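You operate a simulated robot arm through the tools that you are given. There is no shell and no other tool. Be economical: measure what you need, move in short steps, check, and stop when the job is done.

You are at the controls of a simulated robot arm. One attempt, no reset.

JOB
Fetch the blue oil can and stand it on top of the clear small jar.

Only the result counts: the job must be done as asked and must still hold three seconds after the hand-in. Knocking over, shifting, dropping, spilling or breaking anything else fails it.

ROBOT AND FRAMES
A 7-joint arm with a two-finger parallel gripper, fixed in place. Base frame: the origin is at the foot of the arm, x ahead of it, y to its left, z up; the work surface is at about z = 0. Readings come in mm, degrees, newtons and seconds.
With the tool pointing down near the work surface it reaches from about 240 to 620 mm from the base axis. Its first joint turns from -66.0 to 66.0 degrees. Payload 2.6 kg.
Tool frame: the origin (TCP) lies between the finger pads and is the grasp point; the fingertips stand 30 mm ahead of it; z points along the fingers, y is the line along which they close. Largest opening 94 mm; finger width 28, thickness 10; the body of the gripper, 50 by 96 mm, starts 55 mm behind the TCP.
Orientation is that of the tool frame in the base frame, as a unit quaternion [x, y, z, w]. With the fingers straight down and closing along the base's y, the tool's x points along the base's -x, its y along +y and its z along -z.

CONTROLS
- The arm moves only by the tool servo_tool. Its argument "commands" is text: rows parted by semicolons, each of 6 numbers parted by spaces: the shift along the tool's x, y, z in mm, then the turn, a rotation vector about the tool's x, y, z in degrees. In form: x y z wx wy wz; .... A call has 1 to 12 rows; each row is the pose to reach, as a shift and turn from the pose commanded when the call began, along the tool's axes at that moment. "fingers" is the closure, from 0 (fully open) to 1 (shut), set as the call begins (left out, the last holds). A row lasts 0.2 s, in which the tool goes at most 50 mm and 8.6 degrees; a call with a longer step from one row to the next is refused whole, and so is a gripper value outside its range. A pose out of reach is approached as far as the arm can. The call stops where the force on the tool passes 40 N (or 10 N more than at its start, if that is more) or the arm is blocked; 0.2 s more then pass. Each finger travels about 72 mm/s and halts on what it meets, pressing with about 22 N; the grip force reading is that of the motor and also rises with nothing between the fingers. The clock runs only during rows and for 0.2 s after the last one: add rows that repeat a pose to give the fingers time. It gives the time, the measured TCP pose, the force on the tool (base axes), the opening and the grip force at its end, in the units of the frame above (readings bear some noise).
- Cameras (640 x 400 px; columns grow to the right, rows downward): "scene" is fixed at [13.1, 423.9, 576.8]; the picture's right is [-0.89, -0.45, 0.00], its down [-0.25, 0.50, -0.83] and it looks along [0.37, -0.74, -0.56] (base axes); focal length 273 px, centre (320, 200). "wrist" rides on the gripper at [76, 14, -103] in the tool frame; the picture's right is [-0.18, 0.98, 0.00], its down [-0.75, -0.14, -0.64] and it looks along [-0.63, -0.12, 0.77] (tool axes); focal length 243 px, centre (320, 200). There is no depth. A picture from a camera that has moved, and an enlarged one, comes with that camera's place and axes in the base frame and with its lens. The place of the scene camera against the robot may be out by one fixed shift of up to 25 mm in any direction.
- grab_frame(camera): a new picture of that camera. No time passes.
- enlarge(camera, box): a new picture of the part [left, top, right, bottom] of that camera's present view, enlarged. No time passes.
- close_job(): hands the job in; it is judged then, once.

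Work in short steps. Places have to be worked out from the pictures, the camera data and where the tool is seen: move nearer, look again, correct. Check each grasp and each placing, and mend what went wrong. You have 90 turns and 42 pictures in all, those below and enlarged ones among them. Open the gripper and draw the arm clear of the work before you hand the job in, unless the task says otherwise; then end with one line.

The tools are called after "Request:" as name(argument=value, ...) on one line, values as JSON. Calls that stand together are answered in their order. servo_tool: Moves the arm, as the interface text tells. Its arguments: {"type":"object","properties":{"commands":{"type":"string"},"fingers":{"type":"number"}},"required":["commands"]} The other tools are called the same way: grab_frame (camera) takes a picture; enlarge (camera, box) takes an enlarged picture of a part of a camera's view; close_job () hands the job in.

At the start:

```text
time_s: 0.0
position: [352.0, -118.1, 376.2]
orientation: [0.0, 1.0, 0.001, 0.0]
contact_force: [-0.1, -0.2, -0.6]
gripper_width: 93.9
grasp_force: 0.0
```

scene: 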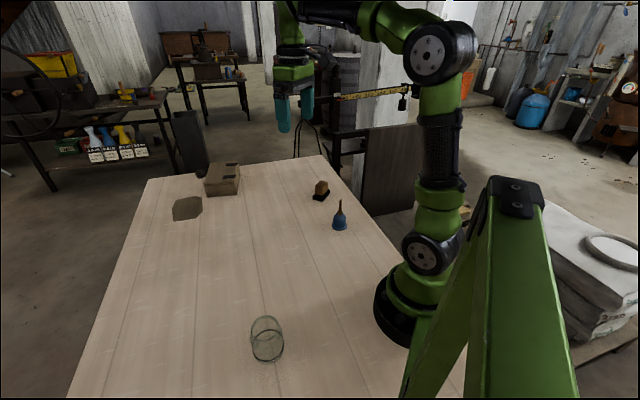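
wrist: 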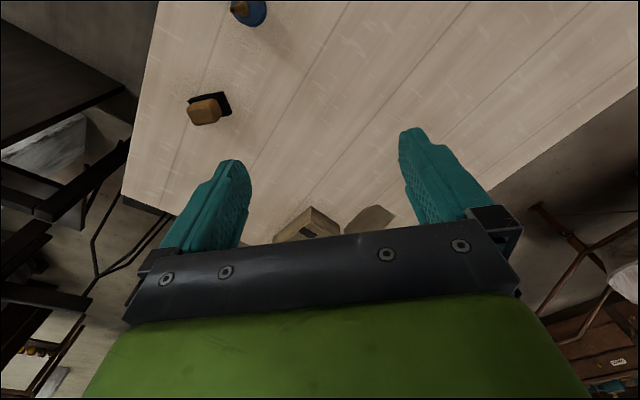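

I estimate the can near (262,-221) and the jar near (239,212). I'll enlarge both before moving.

Request:
enlarge(camera="scene", box=[290, 165, 386, 240])

Request:
enlarge(camera="scene", box=[216, 300, 320, 380])

```text
5.33 times, centred on (338, 202) of scene
camera zoom: at [13.1, 423.9, 576.8], right [-0.89, -0.45, 0.0], down [-0.25, 0.5, -0.83], along [0.37, -0.74, -0.56], focal length 1454 px, centre (224, 187)
```

zoom: 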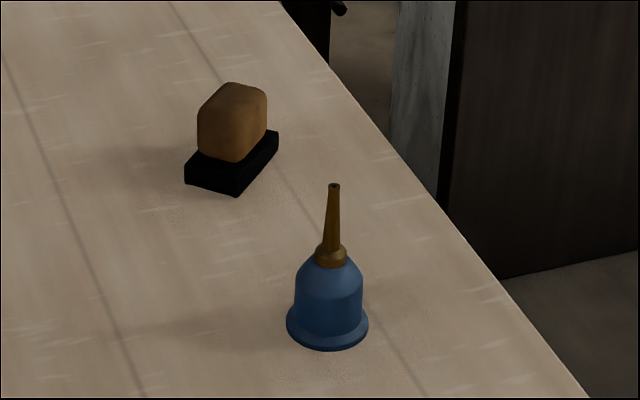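

```text
5.00 times, centred on (268, 340) of scene
camera zoom: at [13.1, 423.9, 576.8], right [-0.89, -0.45, 0.0], down [-0.25, 0.5, -0.83], along [0.37, -0.74, -0.56], focal length 1363 px, centre (580, -500)
```

zoom: 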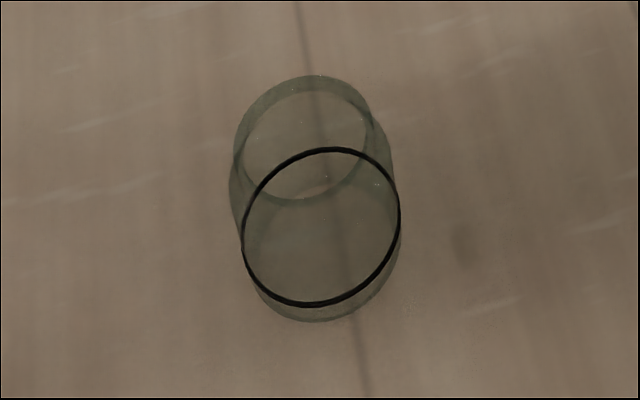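

The jar has a narrower upper ring and I can't see clearly how it is built. The can has a tall spout, top at about z≈105. I'll move the wrist camera closer to the can.

Request:
servo_tool(commands="18 -20 28 0 0 0; 35 -40 55 0 0 0; 53 -60 83 0 0 0; 70 -80 110 0 0 0; 70 -80 110 0 0 0", fingers=0)

Request:
grab_frame(camera="wrist")

```text
time_s: 1.2
position: [283.4, -198.9, 266.9]
orientation: [0.001, 1.0, 0.0, 0.0]
contact_force: [-0.1, -0.5, 0.5]
gripper_width: 94.1
grasp_force: 0.0
```

```text
37 pictures are left
camera wrist: at [206.9, -185.2, 366.7], right [0.18, 0.98, 0.0], down [0.75, -0.14, 0.64], along [0.63, -0.12, -0.77], focal length 243 px, centre (320, 200)
```

wrist: 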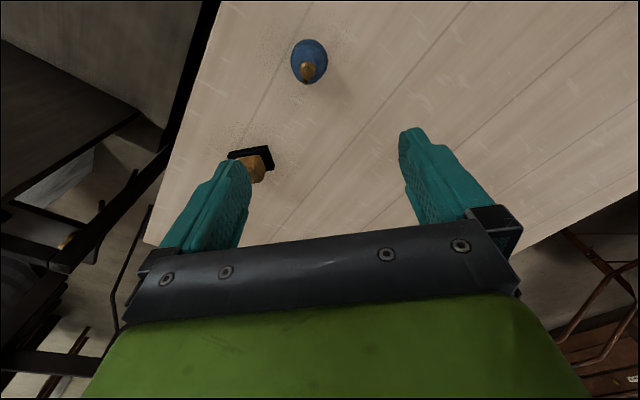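

Request:
enlarge(camera="wrist", box=[270, 25, 350, 95])

```text
5.71 times, centred on (310, 60) of wrist
camera zoom: at [206.9, -185.2, 366.7], right [0.18, 0.98, 0.0], down [0.75, -0.14, 0.64], along [0.63, -0.12, -0.77], focal length 1386 px, centre (377, 1000)
```

zoom: 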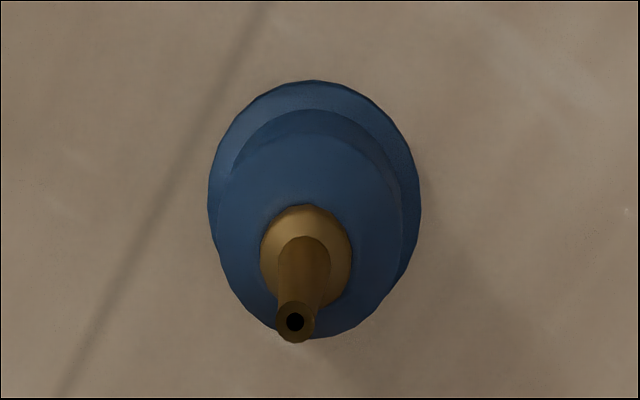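

The wrist view puts the can axis at about (267,-211.5), height about 108, flange Ø49 and body Ø about 40. A vertical grasp would bring the palm onto the spout, so I'll lean the tool 35° about its y axis (body outward) and stop above the can.

Request:
servo_tool(commands="4 -3 20 0 7 0; 8 -6 40 0 14 0; 12 -9 60 0 21 0; 14 -11 80 0 28 0; 16 -12.5 100 0 35 0; 16 -12.5 100 0 35 0")

Request:
grab_frame(camera="wrist")

Request:
grab_frame(camera="scene")

```text
time_s: 2.6
position: [267.2, -212.6, 165.7]
orientation: [0.0, 0.954, 0.0, -0.301]
contact_force: [-0.1, -0.5, 0.4]
gripper_width: 94.1
grasp_force: 0.1
```

```text
35 pictures are left
camera wrist: at [263.6, -197.2, 292.1], right [0.15, 0.98, -0.11], down [0.99, -0.14, 0.09], along [0.08, -0.12, -0.99], focal length 243 px, centre (320, 200)
```

wrist: 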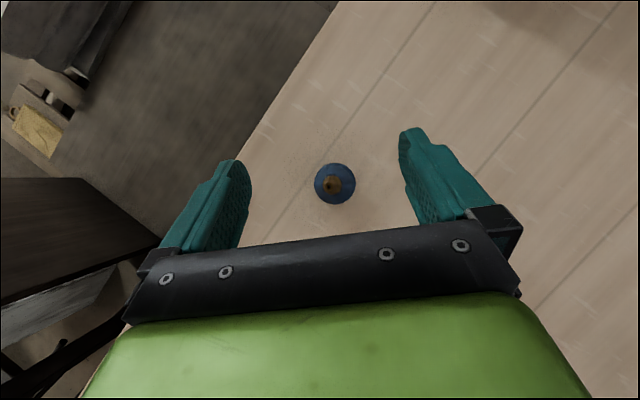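

```text
34 pictures are left
```

scene: 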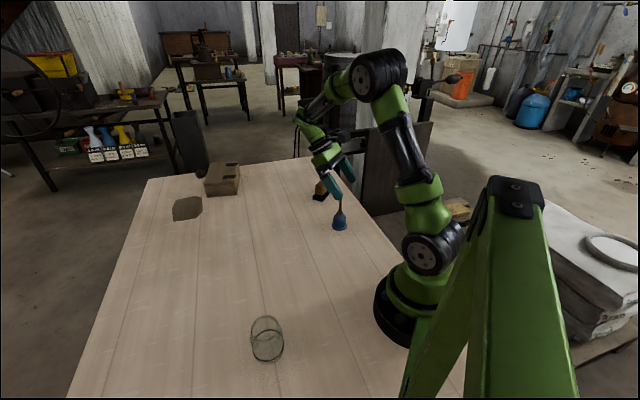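

The can is centred between the fingers at about (269.5,-211.7). I'll go straight down 90 mm, then check.

Request:
servo_tool(commands="-18 0.5 24 0 0 0; -35 1 49 0 0 0; -52.8 1 72.8 0 0 0; -52.8 1 72.8 0 0 0")

Request:
grab_frame(camera="wrist")

Request:
enlarge(camera="scene", box=[290, 150, 386, 240])

```text
time_s: 3.6
position: [267.1, -210.5, 76.1]
orientation: [0.0, 0.954, 0.0, -0.301]
contact_force: [-0.5, -0.4, -0.6]
gripper_width: 94.2
grasp_force: 0.0
```

```text
33 pictures are left
camera wrist: at [264.1, -196.1, 201.8], right [0.15, 0.98, -0.11], down [0.99, -0.14, 0.09], along [0.08, -0.12, -0.99], focal length 243 px, centre (320, 200)
```

wrist: 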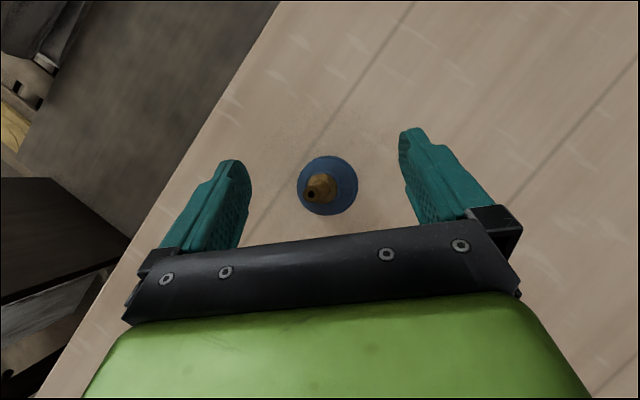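

```text
4.44 times, centred on (338, 195) of scene
camera zoom: at [13.2, 423.9, 576.8], right [-0.89, -0.45, 0.0], down [-0.25, 0.5, -0.83], along [0.37, -0.74, -0.56], focal length 1212 px, centre (240, 222)
```

zoom: 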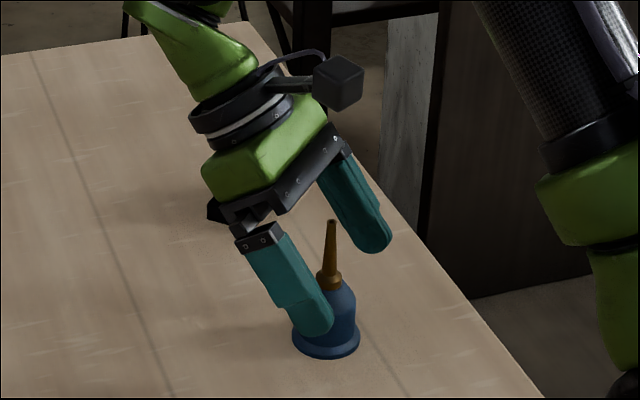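

Alignment is good, with the can at about (268.7,-212.4). I'll go down to z≈42, then close with dwell.

Request:
servo_tool(commands="-10 -1 13 0 0 0; -20.7 -1.7 27 0 0 0; -20.7 -1.7 27 0 0 0")

Request:
enlarge(camera="scene", box=[290, 150, 386, 240])

```text
time_s: 4.4
position: [269.0, -212.8, 42.0]
orientation: [0.0, 0.954, 0.0, -0.301]
contact_force: [0.0, -0.1, 0.2]
gripper_width: 93.9
grasp_force: 0.1
```

```text
4.44 times, centred on (338, 195) of scene
camera zoom: at [13.2, 423.9, 576.8], right [-0.89, -0.45, 0.0], down [-0.25, 0.5, -0.83], along [0.37, -0.74, -0.56], focal length 1212 px, centre (240, 222)
```

zoom: 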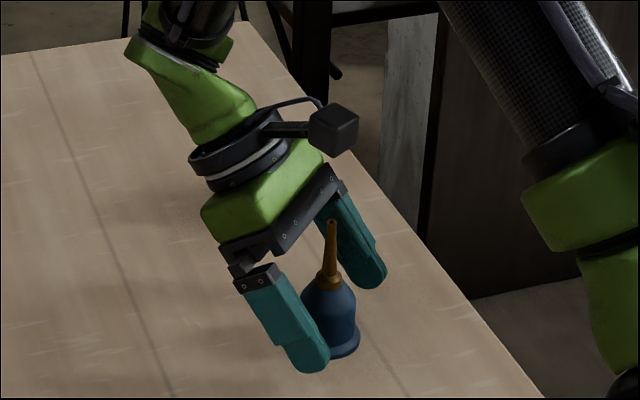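

The tips are beside the body, just above the flange. I'll close now.

Request:
servo_tool(commands="0 0 0 0 0 0; 0 0 0 0 0 0; 0 0 0 0 0 0; 0 0 0 0 0 0; 0 0 0 0 0 0; 0 0 0 0 0 0", fingers=1)

Request:
enlarge(camera="scene", box=[290, 150, 386, 240])

Request:
grab_frame(camera="wrist")

```text
time_s: 5.8
position: [269.3, -212.2, 42.5]
orientation: [0.0, 0.954, 0.0, -0.301]
contact_force: [-0.7, 0.7, 1.5]
gripper_width: 40.3
grasp_force: 21.8
```

```text
4.44 times, centred on (338, 195) of scene
camera zoom: at [13.1, 423.9, 576.8], right [-0.89, -0.45, 0.0], down [-0.25, 0.5, -0.83], along [0.37, -0.74, -0.56], focal length 1212 px, centre (240, 222)
```

zoom: 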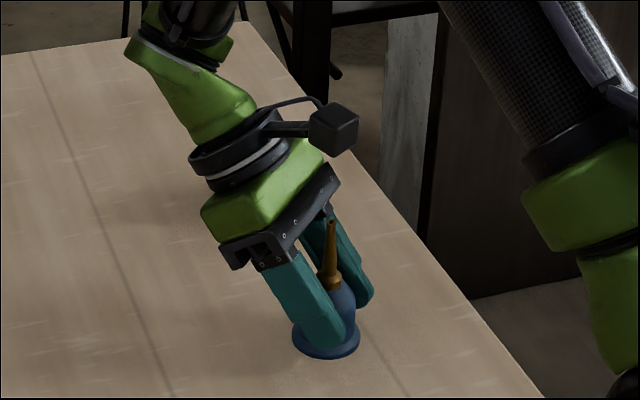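

```text
29 pictures are left
camera wrist: at [265.9, -197.4, 168.2], right [0.15, 0.98, -0.11], down [0.99, -0.14, 0.09], along [0.08, -0.12, -0.99], focal length 243 px, centre (320, 200)
```

wrist: 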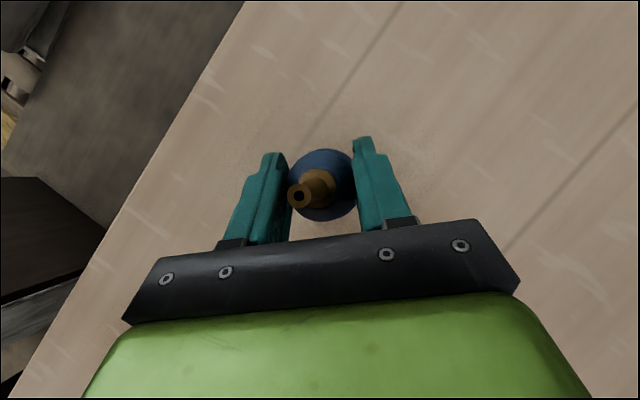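

The can is gripped at 40.3 mm and still upright, with its base 42.5 mm below the TCP. I'll lift straight up 200 mm.

Request:
servo_tool(commands="6 0 -8 0 0 0; 23 0 -33 0 0 0; 46 0 -66 0 0 0; 69 0 -98 0 0 0; 92 0 -131 0 0 0; 114.7 0 -163.8 0 0 0; 114.7 0 -163.8 0 0 0")

Request:
grab_frame(camera="wrist")

```text
time_s: 7.4
position: [270.8, -212.4, 242.5]
orientation: [0.0, 0.954, 0.0, -0.301]
contact_force: [0.3, 1.0, -0.8]
gripper_width: 40.1
grasp_force: 22.0
```

```text
28 pictures are left
camera wrist: at [266.6, -197.4, 369.1], right [0.15, 0.98, -0.11], down [0.99, -0.14, 0.09], along [0.08, -0.12, -0.99], focal length 243 px, centre (320, 200)
```

wrist: 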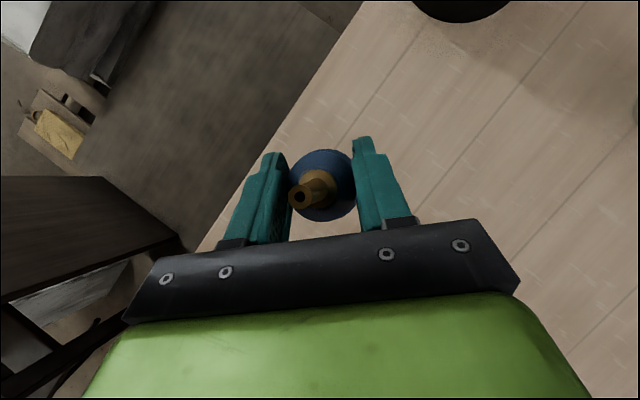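

The can is held firmly. I'll carry it sideways toward the jar and stop short to look at it.

Request:
servo_tool(commands="0 20 0 0 0 0; 0 60 0 0 0 0; 0 100 0 0 0 0; 0 140 0 0 0 0; 0 180 0 0 0 0; 0 220 0 0 0 0; 0 260 0 0 0 0; 0 300 0 0 0 0; 0 330 0 0 0 0; 0 345 0 0 0 0; 0 345 0 0 0 0")

Request:
grab_frame(camera="wrist")

Request:
grab_frame(camera="scene")

```text
time_s: 9.8
position: [269.9, 133.6, 242.2]
orientation: [0.0, 0.954, 0.0, -0.301]
contact_force: [-0.3, -0.3, -0.1]
gripper_width: 39.9
grasp_force: 22.3
```

```text
27 pictures are left
camera wrist: at [266.7, 148.2, 368.6], right [0.15, 0.98, -0.11], down [0.99, -0.14, 0.09], along [0.08, -0.12, -0.99], focal length 243 px, centre (320, 200)
```

wrist: 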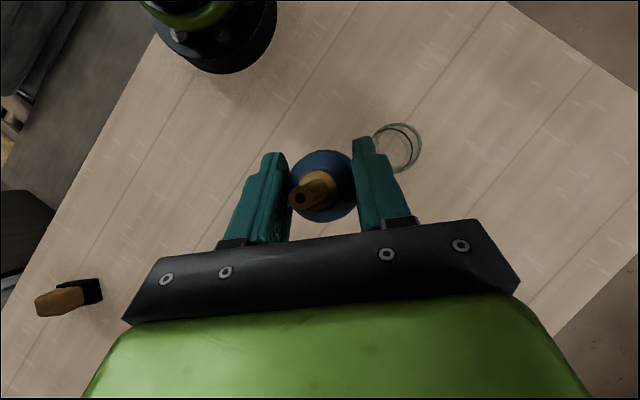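

```text
26 pictures are left
```

scene: 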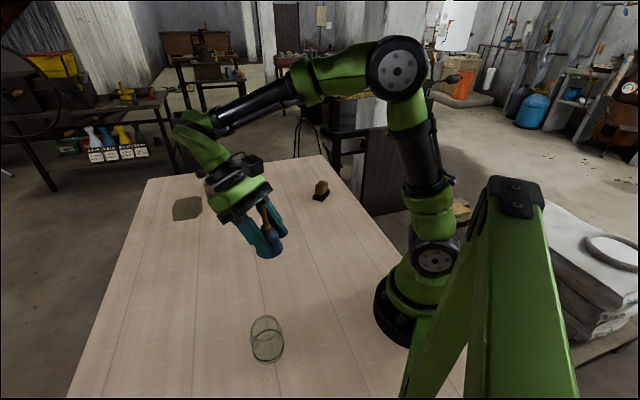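

The jar is partly hidden by a finger, so I'll shift back 45 mm for a clear view and enlarge.

Request:
servo_tool(commands="0 -25 0 0 0 0; 0 -45 0 0 0 0; 0 -45 0 0 0 0")

Request:
enlarge(camera="wrist", box=[380, 95, 500, 170])

```text
time_s: 10.6
position: [270.2, 87.5, 241.8]
orientation: [0.0, 0.954, 0.0, -0.301]
contact_force: [0.3, -0.8, -0.8]
gripper_width: 39.9
grasp_force: 22.2
```

```text
5.33 times, centred on (440, 132) of wrist
camera zoom: at [266.9, 102.1, 368.4], right [0.15, 0.98, -0.11], down [0.99, -0.14, 0.09], along [0.08, -0.12, -0.99], focal length 1294 px, centre (-320, 560)
```

zoom: 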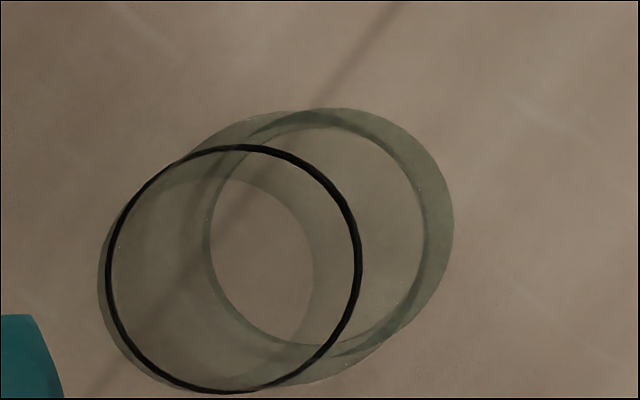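

Rings: the bottom one is centred at about (239.5,216.5). The upper ring is at z≈60, and I need to know its mouth and rim size. I'll move outward so the camera looks down on the jar more squarely.

Request:
servo_tool(commands="-20 29 2 0 0 0; -40 59 4 0 0 0; -60 88 6 0 0 0; -79 117.5 8.2 0 0 0; -79 117.5 8.2 0 0 0")

Request:
grab_frame(camera="wrist")

```text
time_s: 11.8
position: [328.1, 206.6, 190.3]
orientation: [0.0, 0.954, 0.0, -0.3]
contact_force: [-0.9, 0.3, -0.7]
gripper_width: 39.8
grasp_force: 21.8
```

```text
24 pictures are left
camera wrist: at [325.9, 220.9, 315.8], right [0.15, 0.98, -0.11], down [0.99, -0.14, 0.09], along [0.08, -0.12, -0.99], focal length 243 px, centre (320, 200)
```

wrist: 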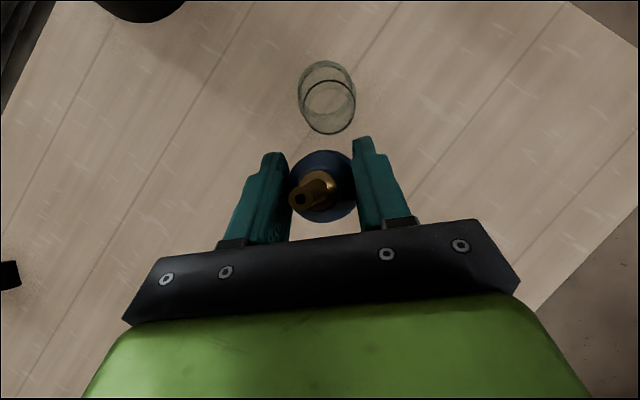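

Request:
enlarge(camera="wrist", box=[280, 45, 376, 150])

```text
3.81 times, centred on (328, 98) of wrist
camera zoom: at [325.9, 220.9, 315.8], right [0.15, 0.98, -0.11], down [0.99, -0.14, 0.09], along [0.08, -0.12, -0.99], focal length 924 px, centre (290, 590)
```

zoom: 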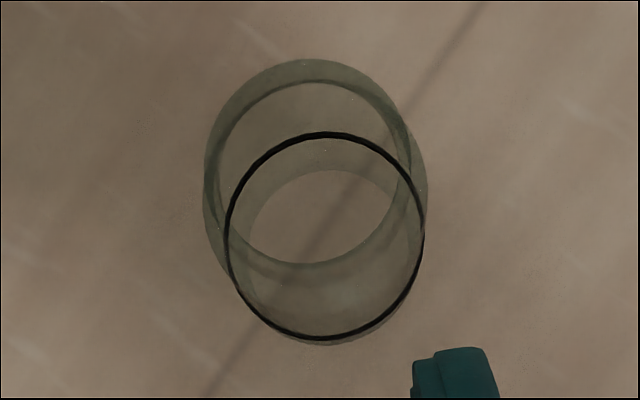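

I have the jar axis at about (237,213) and its top at z≈60. Its mouth (≈50 mm) is close to the can's flange (≈49 mm), so I must learn whether the top is closed. I'll lower the camera beside the jar for a closer, more oblique look.

Request:
servo_tool(commands="-21 0 18 0 0 0; -42 0 35 0 0 0; -63.9 0 52.9 0 0 0; -63.9 0 52.9 0 0 0")

Request:
enlarge(camera="wrist", box=[272, 0, 384, 110])

```text
time_s: 12.8
position: [350.3, 206.1, 110.7]
orientation: [0.0, 0.954, 0.0, -0.301]
contact_force: [0.4, 0.6, -1.1]
gripper_width: 39.6
grasp_force: 21.6
```

```text
3.64 times, centred on (328, 55) of wrist
camera zoom: at [348.4, 220.7, 235.7], right [0.15, 0.98, -0.11], down [0.99, -0.14, 0.09], along [0.08, -0.12, -0.99], focal length 882 px, centre (291, 727)
```

zoom: 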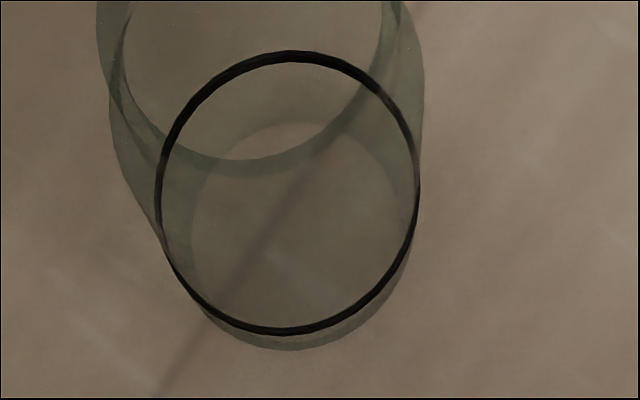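

The body bulges below a rim that looks about 57 mm outside and 49 mm inside. I'll move 30 mm inward to frame the whole rim close up, and measure its centre and size precisely.

Request:
servo_tool(commands="12 0 8.5 0 0 0; 24.6 0 17.2 0 0 0; 24.6 0 17.2 0 0 0")

Request:
enlarge(camera="wrist", box=[272, 20, 384, 132])

```text
time_s: 13.6
position: [320.1, 206.5, 110.8]
orientation: [0.001, 0.954, 0.001, -0.301]
contact_force: [-0.7, 0.0, 0.3]
gripper_width: 39.9
grasp_force: 21.9
```

```text
3.57 times, centred on (328, 76) of wrist
camera zoom: at [318.0, 220.4, 236.3], right [0.15, 0.98, -0.11], down [0.99, -0.14, 0.09], along [0.08, -0.12, -0.99], focal length 866 px, centre (291, 643)
```

zoom: 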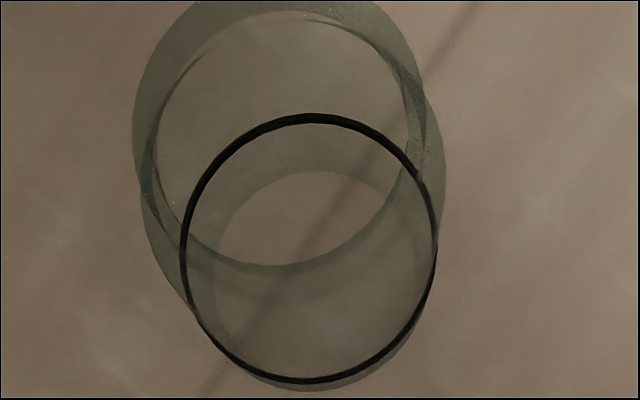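

The rim centre works out near (235.5,214) at z≈62, inner Ø about 49–51 and outer Ø about 57. The can's flange is Ø about 50, so centring matters. I'll hover with the can's base about 15 mm above the rim and check the alignment.

Request:
servo_tool(commands="5.2 0 -7.4 0 0 0; 22 2 5 0 0 0; 40 4 17 0 0 0; 57 6 29 0 0 0; 74 7.5 40.8 0 0 0; 74 7.5 40.8 0 0 0; 74 7.5 40.8 0 0 0")

Request:
enlarge(camera="wrist", box=[240, 110, 410, 250])

Request:
enlarge(camera="scene", box=[200, 250, 336, 370])

```text
time_s: 15.2
position: [236.7, 213.0, 119.1]
orientation: [0.0, 0.954, 0.0, -0.301]
contact_force: [0.2, 0.0, -0.9]
gripper_width: 39.7
grasp_force: 21.9
```

```text
2.86 times, centred on (325, 180) of wrist
camera zoom: at [233.7, 227.6, 245.5], right [0.15, 0.98, -0.11], down [0.99, -0.14, 0.09], along [0.08, -0.12, -0.99], focal length 693 px, centre (306, 257)
```

zoom: 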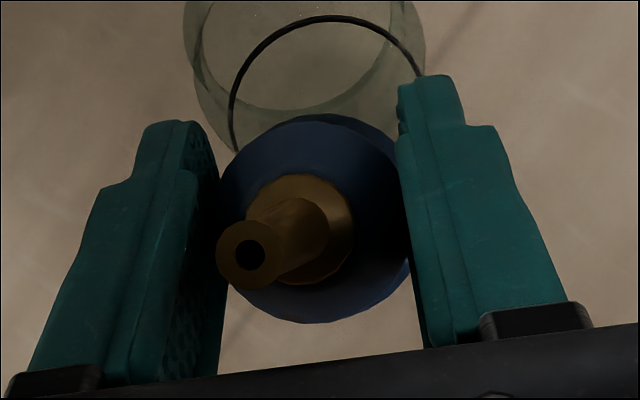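

```text
3.33 times, centred on (268, 310) of scene
camera zoom: at [13.1, 423.9, 576.8], right [-0.89, -0.45, 0.0], down [-0.25, 0.5, -0.83], along [0.37, -0.74, -0.56], focal length 909 px, centre (493, -167)
```

zoom: 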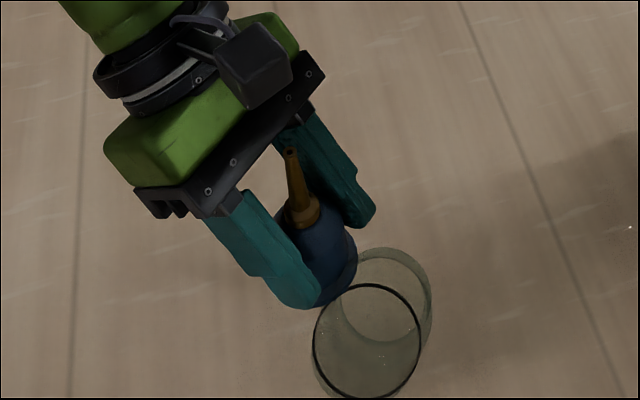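

The jar no longer sits where it did: in both views it has moved about 25–30 mm toward the base. Re-triangulating the earlier views puts the rim at z≈70–75, not 62, so my last move pushed it. I'll go straight up, then return to the earlier viewing pose to compare.

Request:
servo_tool(commands="14 0 -20 0 0 0; 28 0 -40 0 0 0; 45.9 0 -65.5 0 0 0; 20 -3 -82 0 0 0; -7 -6 -100 0 0 0; -34.1 -6.4 -110.6 0 0 0; -34.1 -6.4 -110.6 0 0 0")

Request:
grab_frame(camera="wrist")

Request:
grab_frame(camera="scene")

```text
time_s: 16.8
position: [329.5, 205.9, 189.8]
orientation: [0.0, 0.954, -0.001, -0.301]
contact_force: [-0.4, -0.8, -1.0]
gripper_width: 40.0
grasp_force: 21.9
```

```text
18 pictures are left
camera wrist: at [326.0, 220.5, 316.1], right [0.15, 0.98, -0.11], down [0.99, -0.14, 0.09], along [0.08, -0.12, -0.99], focal length 243 px, centre (320, 200)
```

wrist: 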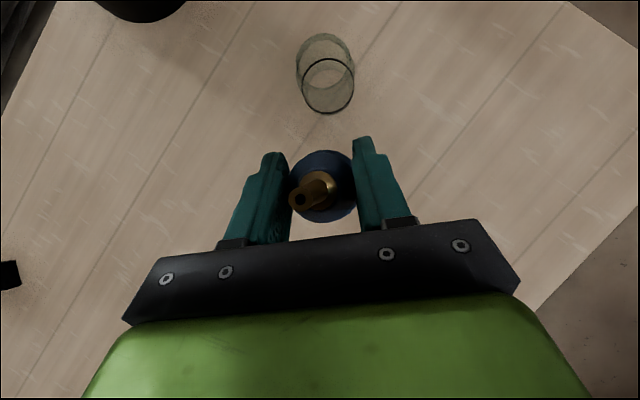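

```text
17 pictures are left
```

scene: 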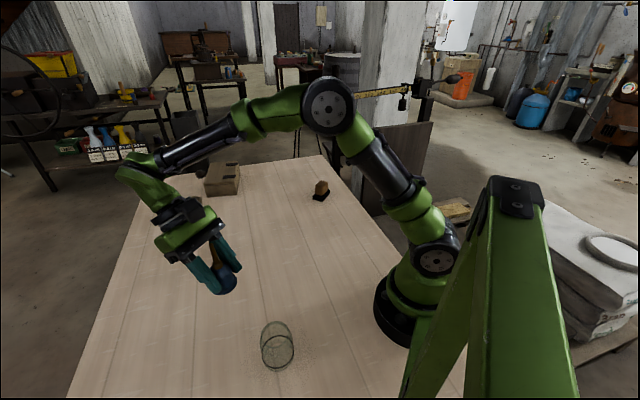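

The jar stands upright but is about 26 mm closer to the base, near (213,212). It should go back to where it was. I'll set the can down at a clear spot near (340,110), nudge the jar back gently with the half-open fingers as a cradle, then carry on.

Request:
servo_tool(commands="-4 -32 -3 0 0 0; -8.6 -64 -6 0 0 0; -8.6 -96 -6 0 0 0; -31 -96 26 0 0 0; -54 -96 58 0 0 0; -74 -96 87 0 0 0; -86.5 -96 106 0 0 0; -86.5 -96 106 0 0 0")

```text
time_s: 18.6
position: [340.1, 110.7, 53.3]
orientation: [0.0, 0.954, 0.0, -0.3]
contact_force: [0.1, 0.0, -1.2]
gripper_width: 40.1
grasp_force: 22.6
```

The can's base is about 10 mm up. I'll lower it the rest slowly.

Request:
servo_tool(commands="-2.5 0 3.5 0 0 0; -4.5 0 6.4 0 0 0; -5.6 0 8 0 0 0; -6 0 8.7 0 0 0; -6 0 8.7 0 0 0")

```text
time_s: 19.8
position: [338.9, 111.0, 43.4]
orientation: [0.0, 0.953, 0.0, -0.302]
contact_force: [0.7, 0.2, -0.1]
gripper_width: 39.8
grasp_force: 22.7
```

Request:
servo_tool(commands="-0.4 0 0.6 0 0 0; -0.7 0 1 0 0 0; -0.7 0 1 0 0 0")

```text
time_s: 20.6
position: [339.3, 110.7, 43.1]
orientation: [0.0, 0.954, 0.001, -0.301]
contact_force: [0.5, -1.6, 5.9]
gripper_width: 39.9
grasp_force: 21.9
```

A 5.9 N upward force shows contact with the table. I'll open, dwell, then rise.

Request:
servo_tool(commands="0 0 0 0 0 0; 0 0 0 0 0 0; 0 0 0 0 0 0; 0 0 0 0 0 0; 0 0 0 0 0 0", fingers=0)

Request:
servo_tool(commands="17 0 -25 0 0 0; 40 0 -57 0 0 0; 63 0 -90 0 0 0; 86 0 -123 0 0 0; 86 0 -123 0 0 0")

Request:
grab_frame(camera="wrist")

```text
time_s: 21.8
position: [339.7, 111.1, 42.7]
orientation: [0.0, 0.953, 0.0, -0.301]
contact_force: [-0.4, -0.4, -1.0]
gripper_width: 93.9
grasp_force: 0.1
```

```text
time_s: 23.0
position: [338.9, 109.3, 193.4]
orientation: [0.0, 0.954, 0.0, -0.301]
contact_force: [0.8, 0.2, 0.9]
gripper_width: 93.9
grasp_force: 0.0
```

```text
16 pictures are left
camera wrist: at [335.9, 125.4, 318.9], right [0.15, 0.98, -0.11], down [0.99, -0.14, 0.09], along [0.08, -0.12, -0.99], focal length 243 px, centre (320, 200)
```

wrist: 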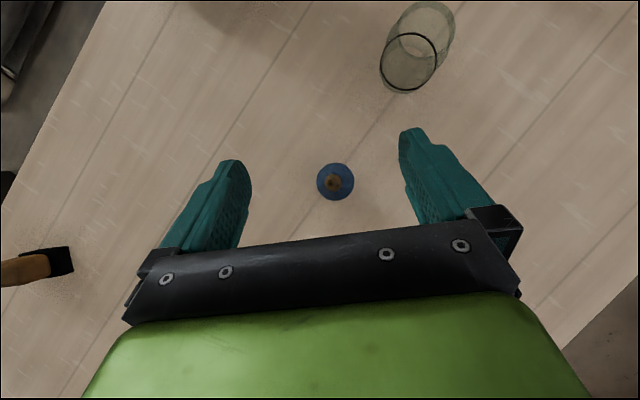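

The can stands at (339.5,111) and the jar is at about (214.5,214). I'll straighten the tool and go to a point on the base side of the jar, above it.

Request:
servo_tool(commands="25 17 17.5 0 -5.8 0; 50 35 35 0 -11.7 0; 75 52 52.5 0 -17.5 0; 100 69 70 0 -23.3 0; 125 87 87.5 0 -29.2 0; 150.7 104 105.5 0 -35 0; 150.7 104 105.5 0 -35 0", fingers=0.5)

Request:
grab_frame(camera="wrist")

Request:
grab_frame(camera="scene")

```text
time_s: 24.6
position: [154.9, 213.7, 191.9]
orientation: [-0.001, 1.0, -0.001, 0.001]
contact_force: [0.0, 0.3, 0.0]
gripper_width: 47.5
grasp_force: 0.1
```

```text
15 pictures are left
camera wrist: at [79.0, 229.1, 292.2], right [0.18, 0.98, 0.0], down [0.75, -0.14, 0.64], along [0.63, -0.12, -0.77], focal length 243 px, centre (320, 200)
```

wrist: 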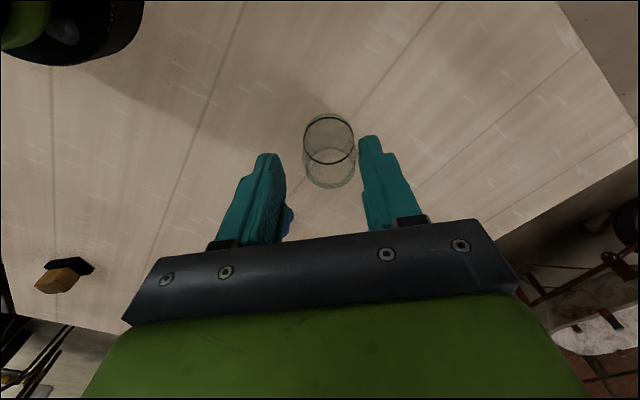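

```text
14 pictures are left
```

scene: 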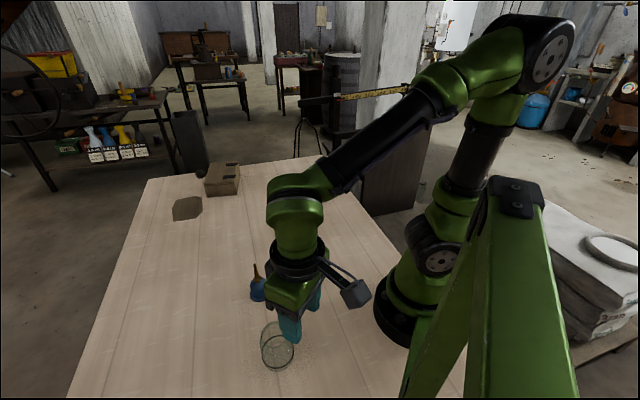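

The jar is at (214,214.3), lined up with the fingers. I'll descend to z≈45 on its base side.

Request:
servo_tool(commands="0 0.5 48 0 0 0; 0 0.5 95 0 0 0; 0 0.5 130 0 0 0; 0 0.5 146 0 0 0; 0 0.5 146 0 0 0")

Request:
enlarge(camera="scene", box=[220, 270, 348, 380])

```text
time_s: 25.8
position: [153.9, 215.9, 46.3]
orientation: [0.0, 1.0, 0.0, -0.001]
contact_force: [-0.1, 0.5, 0.0]
gripper_width: 47.0
grasp_force: 0.0
```

```text
3.64 times, centred on (284, 325) of scene
camera zoom: at [13.2, 423.9, 576.8], right [-0.89, -0.45, 0.0], down [-0.25, 0.5, -0.83], along [0.37, -0.74, -0.56], focal length 991 px, centre (451, -254)
```

zoom: 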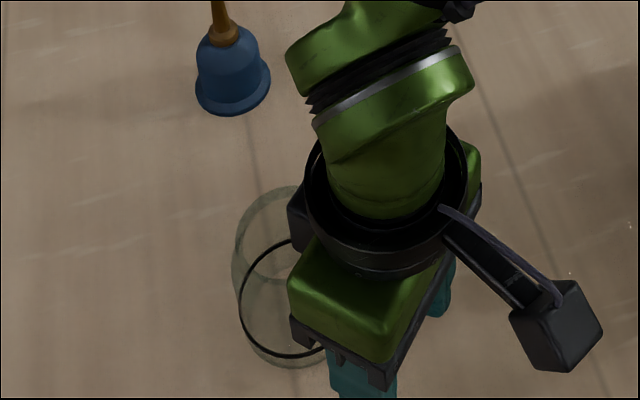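

I'll push slowly in +x with the cradle to TCP x≈194, then measure.

Request:
servo_tool(commands="-8 -2.3 0 0 0 0; -13 -2.3 0 0 0 0; -17 -2.3 0 0 0 0; -20 -2.3 0 0 0 0; -23 -2.3 0 0 0 0; -26 -2.3 0 0 0 0; -29 -2.3 0 0 0 0; -32 -2.3 0 0 0 0; -35 -2.3 0 0 0 0; -37.5 -2.3 0 0 0 0; -39 -2.3 0 0 0 0; -40 -2.3 0 0 0 0")

Request:
enlarge(camera="wrist", box=[230, 60, 410, 240])

```text
time_s: 28.4
position: [194.1, 214.0, 45.9]
orientation: [0.0, 1.0, 0.0, 0.0]
contact_force: [-1.3, 0.0, 0.6]
gripper_width: 47.3
grasp_force: 0.4
```

```text
2.22 times, centred on (320, 150) of wrist
camera zoom: at [118.9, 227.5, 146.7], right [0.18, 0.98, 0.0], down [0.75, -0.14, 0.64], along [0.63, -0.12, -0.77], focal length 539 px, centre (320, 311)
```

zoom: 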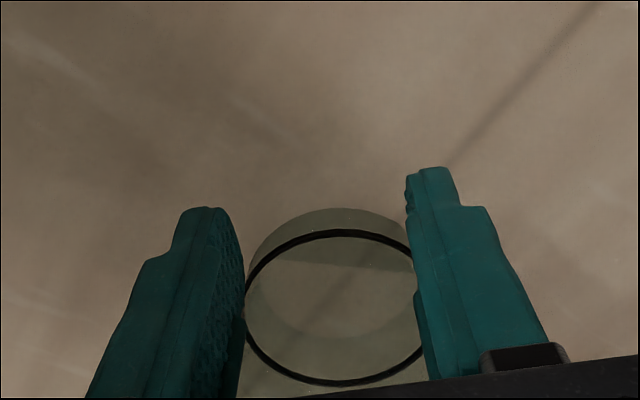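

Request:
enlarge(camera="scene", box=[216, 300, 320, 380])

```text
5.00 times, centred on (268, 340) of scene
camera zoom: at [13.1, 423.9, 576.8], right [-0.89, -0.45, 0.0], down [-0.25, 0.5, -0.83], along [0.37, -0.74, -0.56], focal length 1363 px, centre (580, -500)
```

zoom: 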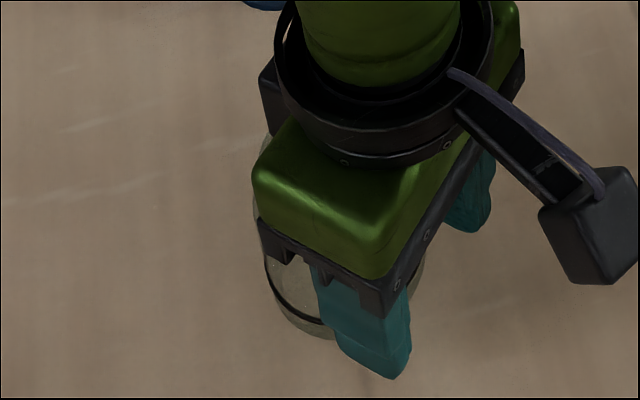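

Compared with the first picture, about 9 mm remain. I'll push 9 mm more, then back away and compare.

Request:
servo_tool(commands="-2.5 0 0 0 0 0; -5 0 0 0 0 0; -7.5 0 0 0 0 0; -9 0 0 0 0 0; -9 0 0 0 0 0; -4 0 0 0 0 0; 10 0 0 0 0 0; 40 0 0 0 0 0; 40 0 -45 0 0 0; 40 0 -90 0 0 0; 40 0 -135 0 0 0; 40 0 -150 0 0 0")

Request:
enlarge(camera="scene", box=[216, 300, 320, 380])

```text
time_s: 31.0
position: [154.1, 212.2, 196.6]
orientation: [-0.001, 1.0, 0.001, 0.0]
contact_force: [1.1, 0.6, -0.6]
gripper_width: 47.2
grasp_force: 0.0
```

```text
5.00 times, centred on (268, 340) of scene
camera zoom: at [13.1, 423.9, 576.8], right [-0.89, -0.45, 0.0], down [-0.25, 0.5, -0.83], along [0.37, -0.74, -0.56], focal length 1363 px, centre (580, -500)
```

zoom: 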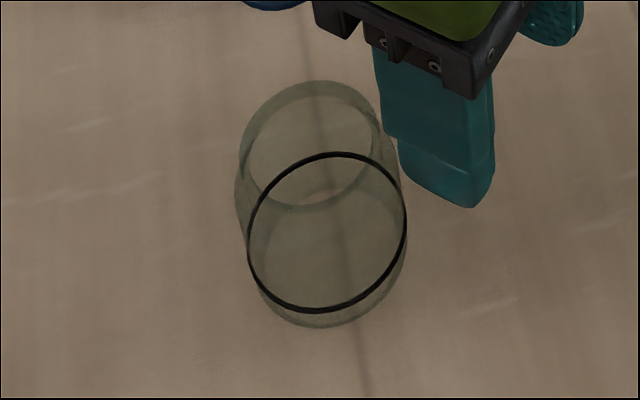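

Only about 2.7 mm of residual remains. I'll go down again and push it that last bit, then retreat.

Request:
servo_tool(commands="0 0 50 0 0 0; 0 0 100 0 0 0; 0 0 140 0 0 0; 0 0 150 0 0 0; -30 -0.4 150 0 0 0; -44 -0.4 150 0 0 0; -49 -0.4 150 0 0 0; -50.5 -0.4 150 0 0 0; -51.7 -0.4 150 0 0 0; -51.7 -0.4 150 0 0 0; -46 -0.4 150 0 0 0; -20 0 150 0 0 0")

Request:
servo_tool(commands="15 0 0 0 0 0; 20 0 -40 0 0 0; 20 0 -85 0 0 0; 20 0 -130 0 0 0; 20 0 -150 0 0 0; 20 0 -150 0 0 0")

Request:
enlarge(camera="scene", box=[216, 300, 320, 380])

Request:
grab_frame(camera="wrist")

```text
time_s: 33.6
position: [175.5, 213.0, 45.5]
orientation: [0.0, 1.0, 0.0, 0.0]
contact_force: [-0.5, -0.8, 0.8]
gripper_width: 47.1
grasp_force: 0.1
```

```text
time_s: 35.0
position: [154.4, 212.7, 197.0]
orientation: [0.0, 1.0, 0.0, 0.0]
contact_force: [0.3, -0.7, -0.2]
gripper_width: 46.8
grasp_force: 0.0
```

```text
5.00 times, centred on (268, 340) of scene
camera zoom: at [13.1, 423.9, 576.8], right [-0.89, -0.45, 0.0], down [-0.25, 0.5, -0.83], along [0.37, -0.74, -0.56], focal length 1363 px, centre (580, -500)
```

zoom: 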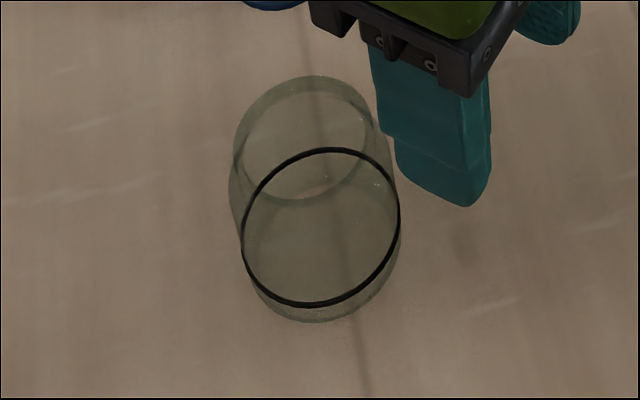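

```text
8 pictures are left
camera wrist: at [79.0, 227.5, 297.8], right [0.18, 0.98, 0.0], down [0.75, -0.14, 0.64], along [0.63, -0.12, -0.77], focal length 243 px, centre (320, 200)
```

wrist: 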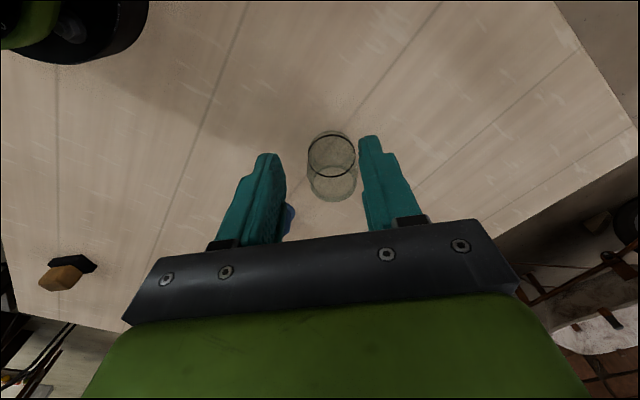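

The jar matches its original picture to within a pixel, at about (239.3,212.8) with the rim near z≈76. Now I'll return above the can with the 35° lean and the fingers open.

Request:
servo_tool(commands="-31 -17 2 0 5.8 0; -62 -34 4 0 11.7 0; -93 -51 8 0 17.5 0; -124 -68 14 0 23.3 0; -155 -85 20 0 29.2 0; -185.3 -101.7 25 0 35 0; -185.3 -101.7 25 0 35 0", fingers=0)

Request:
grab_frame(camera="wrist")

```text
time_s: 36.6
position: [341.4, 111.3, 171.9]
orientation: [0.0, 0.954, 0.0, -0.301]
contact_force: [0.2, 0.3, 0.4]
gripper_width: 94.0
grasp_force: 0.1
```

```text
7 pictures are left
camera wrist: at [338.3, 125.7, 297.3], right [0.15, 0.98, -0.11], down [0.99, -0.14, 0.09], along [0.08, -0.12, -0.99], focal length 243 px, centre (320, 200)
```

wrist: 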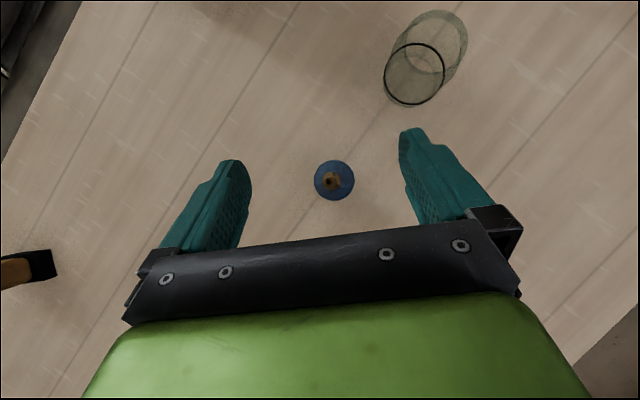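

The can is aligned at about (339.2,110.8). I'll go down to z≈43 and then grip.

Request:
servo_tool(commands="-20 -0.4 30 0 0 0; -44 -0.4 65 0 0 0; -62 -0.4 91 0 0 0; -72.5 -0.4 106.7 0 0 0; -72.5 -0.4 106.7 0 0 0")

Request:
servo_tool(commands="0 0 0 0 0 0; 0 0 0 0 0 0; 0 0 0 0 0 0; 0 0 0 0 0 0; 0 0 0 0 0 0; 0 0 0 0 0 0", fingers=1)

```text
time_s: 37.8
position: [337.8, 110.9, 41.7]
orientation: [0.0, 0.954, 0.0, -0.301]
contact_force: [-0.1, -0.1, -0.4]
gripper_width: 94.0
grasp_force: 0.1
```

```text
time_s: 39.2
position: [339.6, 111.4, 41.4]
orientation: [0.0, 0.954, 0.0, -0.3]
contact_force: [0.5, 0.1, 0.5]
gripper_width: 40.0
grasp_force: 20.9
```

Gripped at 40.0 mm. I'll lift 120 mm, then carry the can at that height (base at z≈120, well above the rim) to the jar axis.

Request:
servo_tool(commands="6 0 -8 0 0 0; 23 0 -33 0 0 0; 46 0 -66 0 0 0; 68.8 0 -98.3 0 0 0; 68.8 0 -98.3 0 0 0")

Request:
servo_tool(commands="10 13 7 0 0 0; 27 34 19 0 0 0; 46 57 32 0 0 0; 65 81 45 0 0 0; 78 97 54.5 0 0 0; 81.7 101.7 57.2 0 0 0; 81.7 101.7 57.2 0 0 0; 81.7 101.7 57.2 0 0 0")

Request:
grab_frame(camera="wrist")

```text
time_s: 40.4
position: [337.1, 111.4, 162.8]
orientation: [0.0, 0.954, 0.0, -0.3]
contact_force: [0.9, 0.6, -0.9]
gripper_width: 40.0
grasp_force: 22.1
```

```text
time_s: 42.2
position: [238.8, 211.6, 163.0]
orientation: [0.0, 0.954, 0.0, -0.301]
contact_force: [0.6, -0.6, -1.8]
gripper_width: 40.4
grasp_force: 21.6
```

```text
6 pictures are left
camera wrist: at [235.9, 227.0, 288.1], right [0.15, 0.98, -0.11], down [0.99, -0.14, 0.09], along [0.08, -0.12, -0.99], focal length 243 px, centre (320, 200)
```

wrist: 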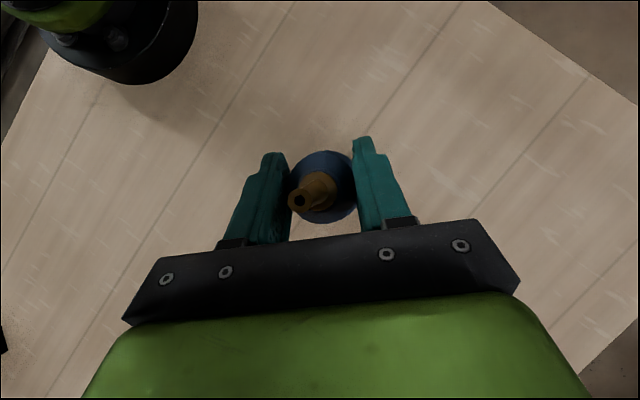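

The jar is hidden exactly behind the can, which fits being on axis. I'll check from the scene camera.

Request:
enlarge(camera="scene", box=[192, 240, 344, 380])

```text
2.86 times, centred on (268, 310) of scene
camera zoom: at [13.1, 423.9, 576.8], right [-0.89, -0.45, 0.0], down [-0.25, 0.5, -0.83], along [0.37, -0.74, -0.56], focal length 779 px, centre (469, -114)
```

zoom: 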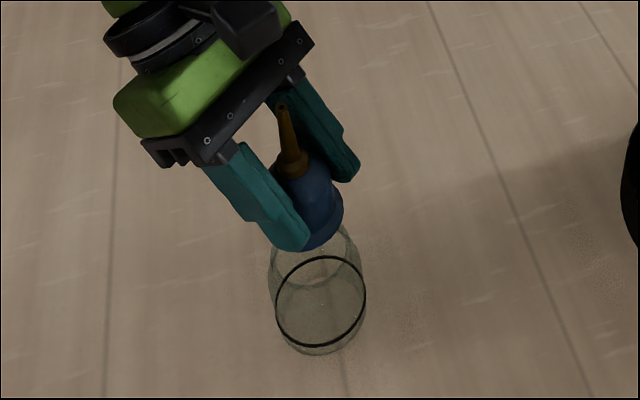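

The columns agree, but the rows are a bit uncertain. I'll lower until the base is about 6 mm above the rim and compare flange and rim directly.

Request:
servo_tool(commands="-8 0.5 11 0 0 0; -16 0.5 23 0 0 0; -22.4 0.5 31.9 0 0 0; -22.4 0.5 31.9 0 0 0; -22.4 0.5 31.9 0 0 0")

Request:
enlarge(camera="scene", box=[220, 290, 316, 370])

```text
time_s: 43.4
position: [238.4, 213.6, 122.5]
orientation: [0.0, 0.954, 0.001, -0.3]
contact_force: [0.9, -0.5, -0.5]
gripper_width: 39.9
grasp_force: 22.0
```

```text
5.00 times, centred on (268, 330) of scene
camera zoom: at [13.2, 423.9, 576.8], right [-0.89, -0.45, 0.0], down [-0.25, 0.5, -0.83], along [0.37, -0.74, -0.56], focal length 1363 px, centre (580, -450)
```

zoom: 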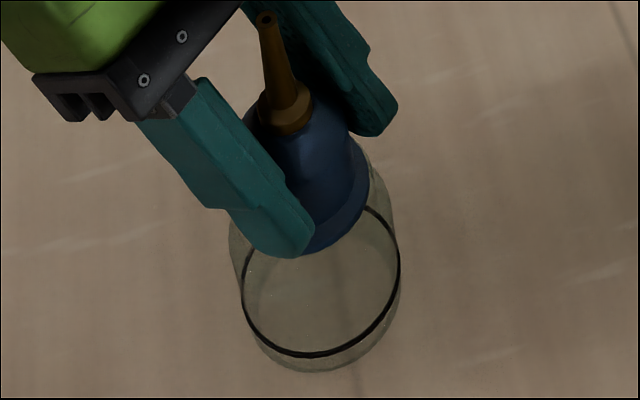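

There is little gap left, and the flange appears roughly concentric with the rim, within a few mm. I'll lower in 1 mm steps to find the contact height.

Request:
servo_tool(commands="-0.57 0 0.82 0 0 0; -1.15 0 1.64 0 0 0; -1.15 0 1.64 0 0 0")

Request:
servo_tool(commands="-0.57 0 0.82 0 0 0; -0.57 0 0.82 0 0 0")

```text
time_s: 44.2
position: [239.2, 213.4, 121.2]
orientation: [0.0, 0.954, 0.001, -0.3]
contact_force: [1.1, -3.7, 18.6]
gripper_width: 39.9
grasp_force: 21.4
```

```text
time_s: 44.8
position: [238.0, 213.0, 119.3]
orientation: [0.001, 0.954, 0.001, -0.301]
contact_force: [2.2, -1.1, 20.0]
gripper_width: 40.1
grasp_force: 22.0
```

Contact came about 79 mm above the table with ~20 N, so the can's base is on the jar top. I'll back off 3 mm, trim y by -1 mm, and come down again lightly.

Request:
servo_tool(commands="0.9 0 -1.2 0 0 0; 1.72 0 -2.46 0 0 0; 1.72 -1.2 -2.46 0 0 0; 1.72 -1.2 -2.46 0 0 0")

Request:
enlarge(camera="scene", box=[220, 290, 316, 370])

Request:
servo_tool(commands="-0.57 0 0.82 0 0 0; -0.57 0 0.82 0 0 0")

```text
time_s: 45.8
position: [238.0, 211.3, 123.4]
orientation: [0.0, 0.954, 0.0, -0.301]
contact_force: [1.0, -0.1, -1.5]
gripper_width: 40.2
grasp_force: 22.2
```

```text
5.00 times, centred on (268, 330) of scene
camera zoom: at [13.2, 423.9, 576.8], right [-0.89, -0.45, 0.0], down [-0.25, 0.5, -0.83], along [0.37, -0.74, -0.56], focal length 1363 px, centre (580, -450)
```

zoom: 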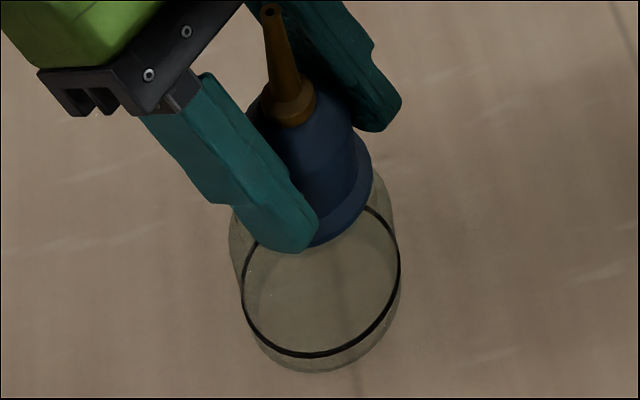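

```text
time_s: 46.4
position: [238.8, 210.2, 121.4]
orientation: [0.0, 0.954, 0.0, -0.301]
contact_force: [-0.1, 0.4, -0.5]
gripper_width: 40.2
grasp_force: 21.9
```

The can looks concentric and the jar hasn't moved. I'll lower in small steps to a light contact.

Request:
servo_tool(commands="-0.4 0 0.57 0 0 0; -0.4 0 0.57 0 0 0")

Request:
servo_tool(commands="-0.3 0 0.41 0 0 0; -0.3 0 0.41 0 0 0")

```text
time_s: 47.0
position: [239.3, 212.4, 120.8]
orientation: [0.0, 0.954, 0.0, -0.3]
contact_force: [-0.3, 0.2, -1.3]
gripper_width: 40.2
grasp_force: 22.1
```

```text
time_s: 47.6
position: [238.0, 211.3, 121.2]
orientation: [0.0, 0.954, 0.0, -0.301]
contact_force: [0.5, -0.4, 0.7]
gripper_width: 40.3
grasp_force: 21.6
```

Request:
servo_tool(commands="-0.3 0 0.41 0 0 0; -0.3 0 0.41 0 0 0")

Request:
servo_tool(commands="-0.2 0 0.3 0 0 0; -0.2 0 0.3 0 0 0")

```text
time_s: 48.2
position: [239.4, 211.7, 121.0]
orientation: [0.0, 0.954, 0.0, -0.3]
contact_force: [-0.6, -1.9, 10.2]
gripper_width: 39.9
grasp_force: 22.3
```

```text
time_s: 48.8
position: [238.7, 211.0, 121.3]
orientation: [-0.001, 0.954, -0.001, -0.301]
contact_force: [-0.8, -1.7, 19.0]
gripper_width: 40.3
grasp_force: 21.7
```

Firm contact at the same height. I'll relieve it to a few newtons, then open only a little (to about 46 mm) to test the stand.

Request:
servo_tool(commands="0.28 0 -0.41 0 0 0; 0.28 0 -0.41 0 0 0")

Request:
servo_tool(commands="0 0 0 0 0 0; 0 0 0 0 0 0; 0 0 0 0 0 0", fingers=0.5)

Request:
enlarge(camera="scene", box=[220, 290, 316, 370])

```text
time_s: 49.4
position: [239.3, 212.8, 120.7]
orientation: [-0.002, 0.954, -0.001, -0.3]
contact_force: [-0.4, -0.1, 13.9]
gripper_width: 40.3
grasp_force: 22.2
```

```text
time_s: 50.2
position: [238.4, 211.5, 121.4]
orientation: [0.0, 0.954, 0.001, -0.3]
contact_force: [-0.4, 0.5, -0.2]
gripper_width: 47.0
grasp_force: 0.1
```

```text
5.00 times, centred on (268, 330) of scene
camera zoom: at [13.1, 423.9, 576.8], right [-0.89, -0.45, 0.0], down [-0.25, 0.5, -0.83], along [0.37, -0.74, -0.56], focal length 1363 px, centre (580, -450)
```

zoom: 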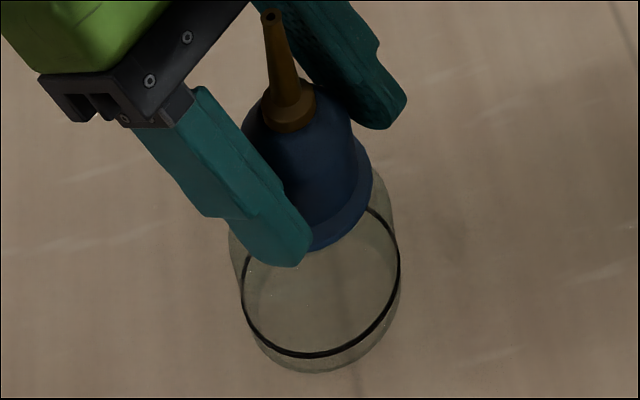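

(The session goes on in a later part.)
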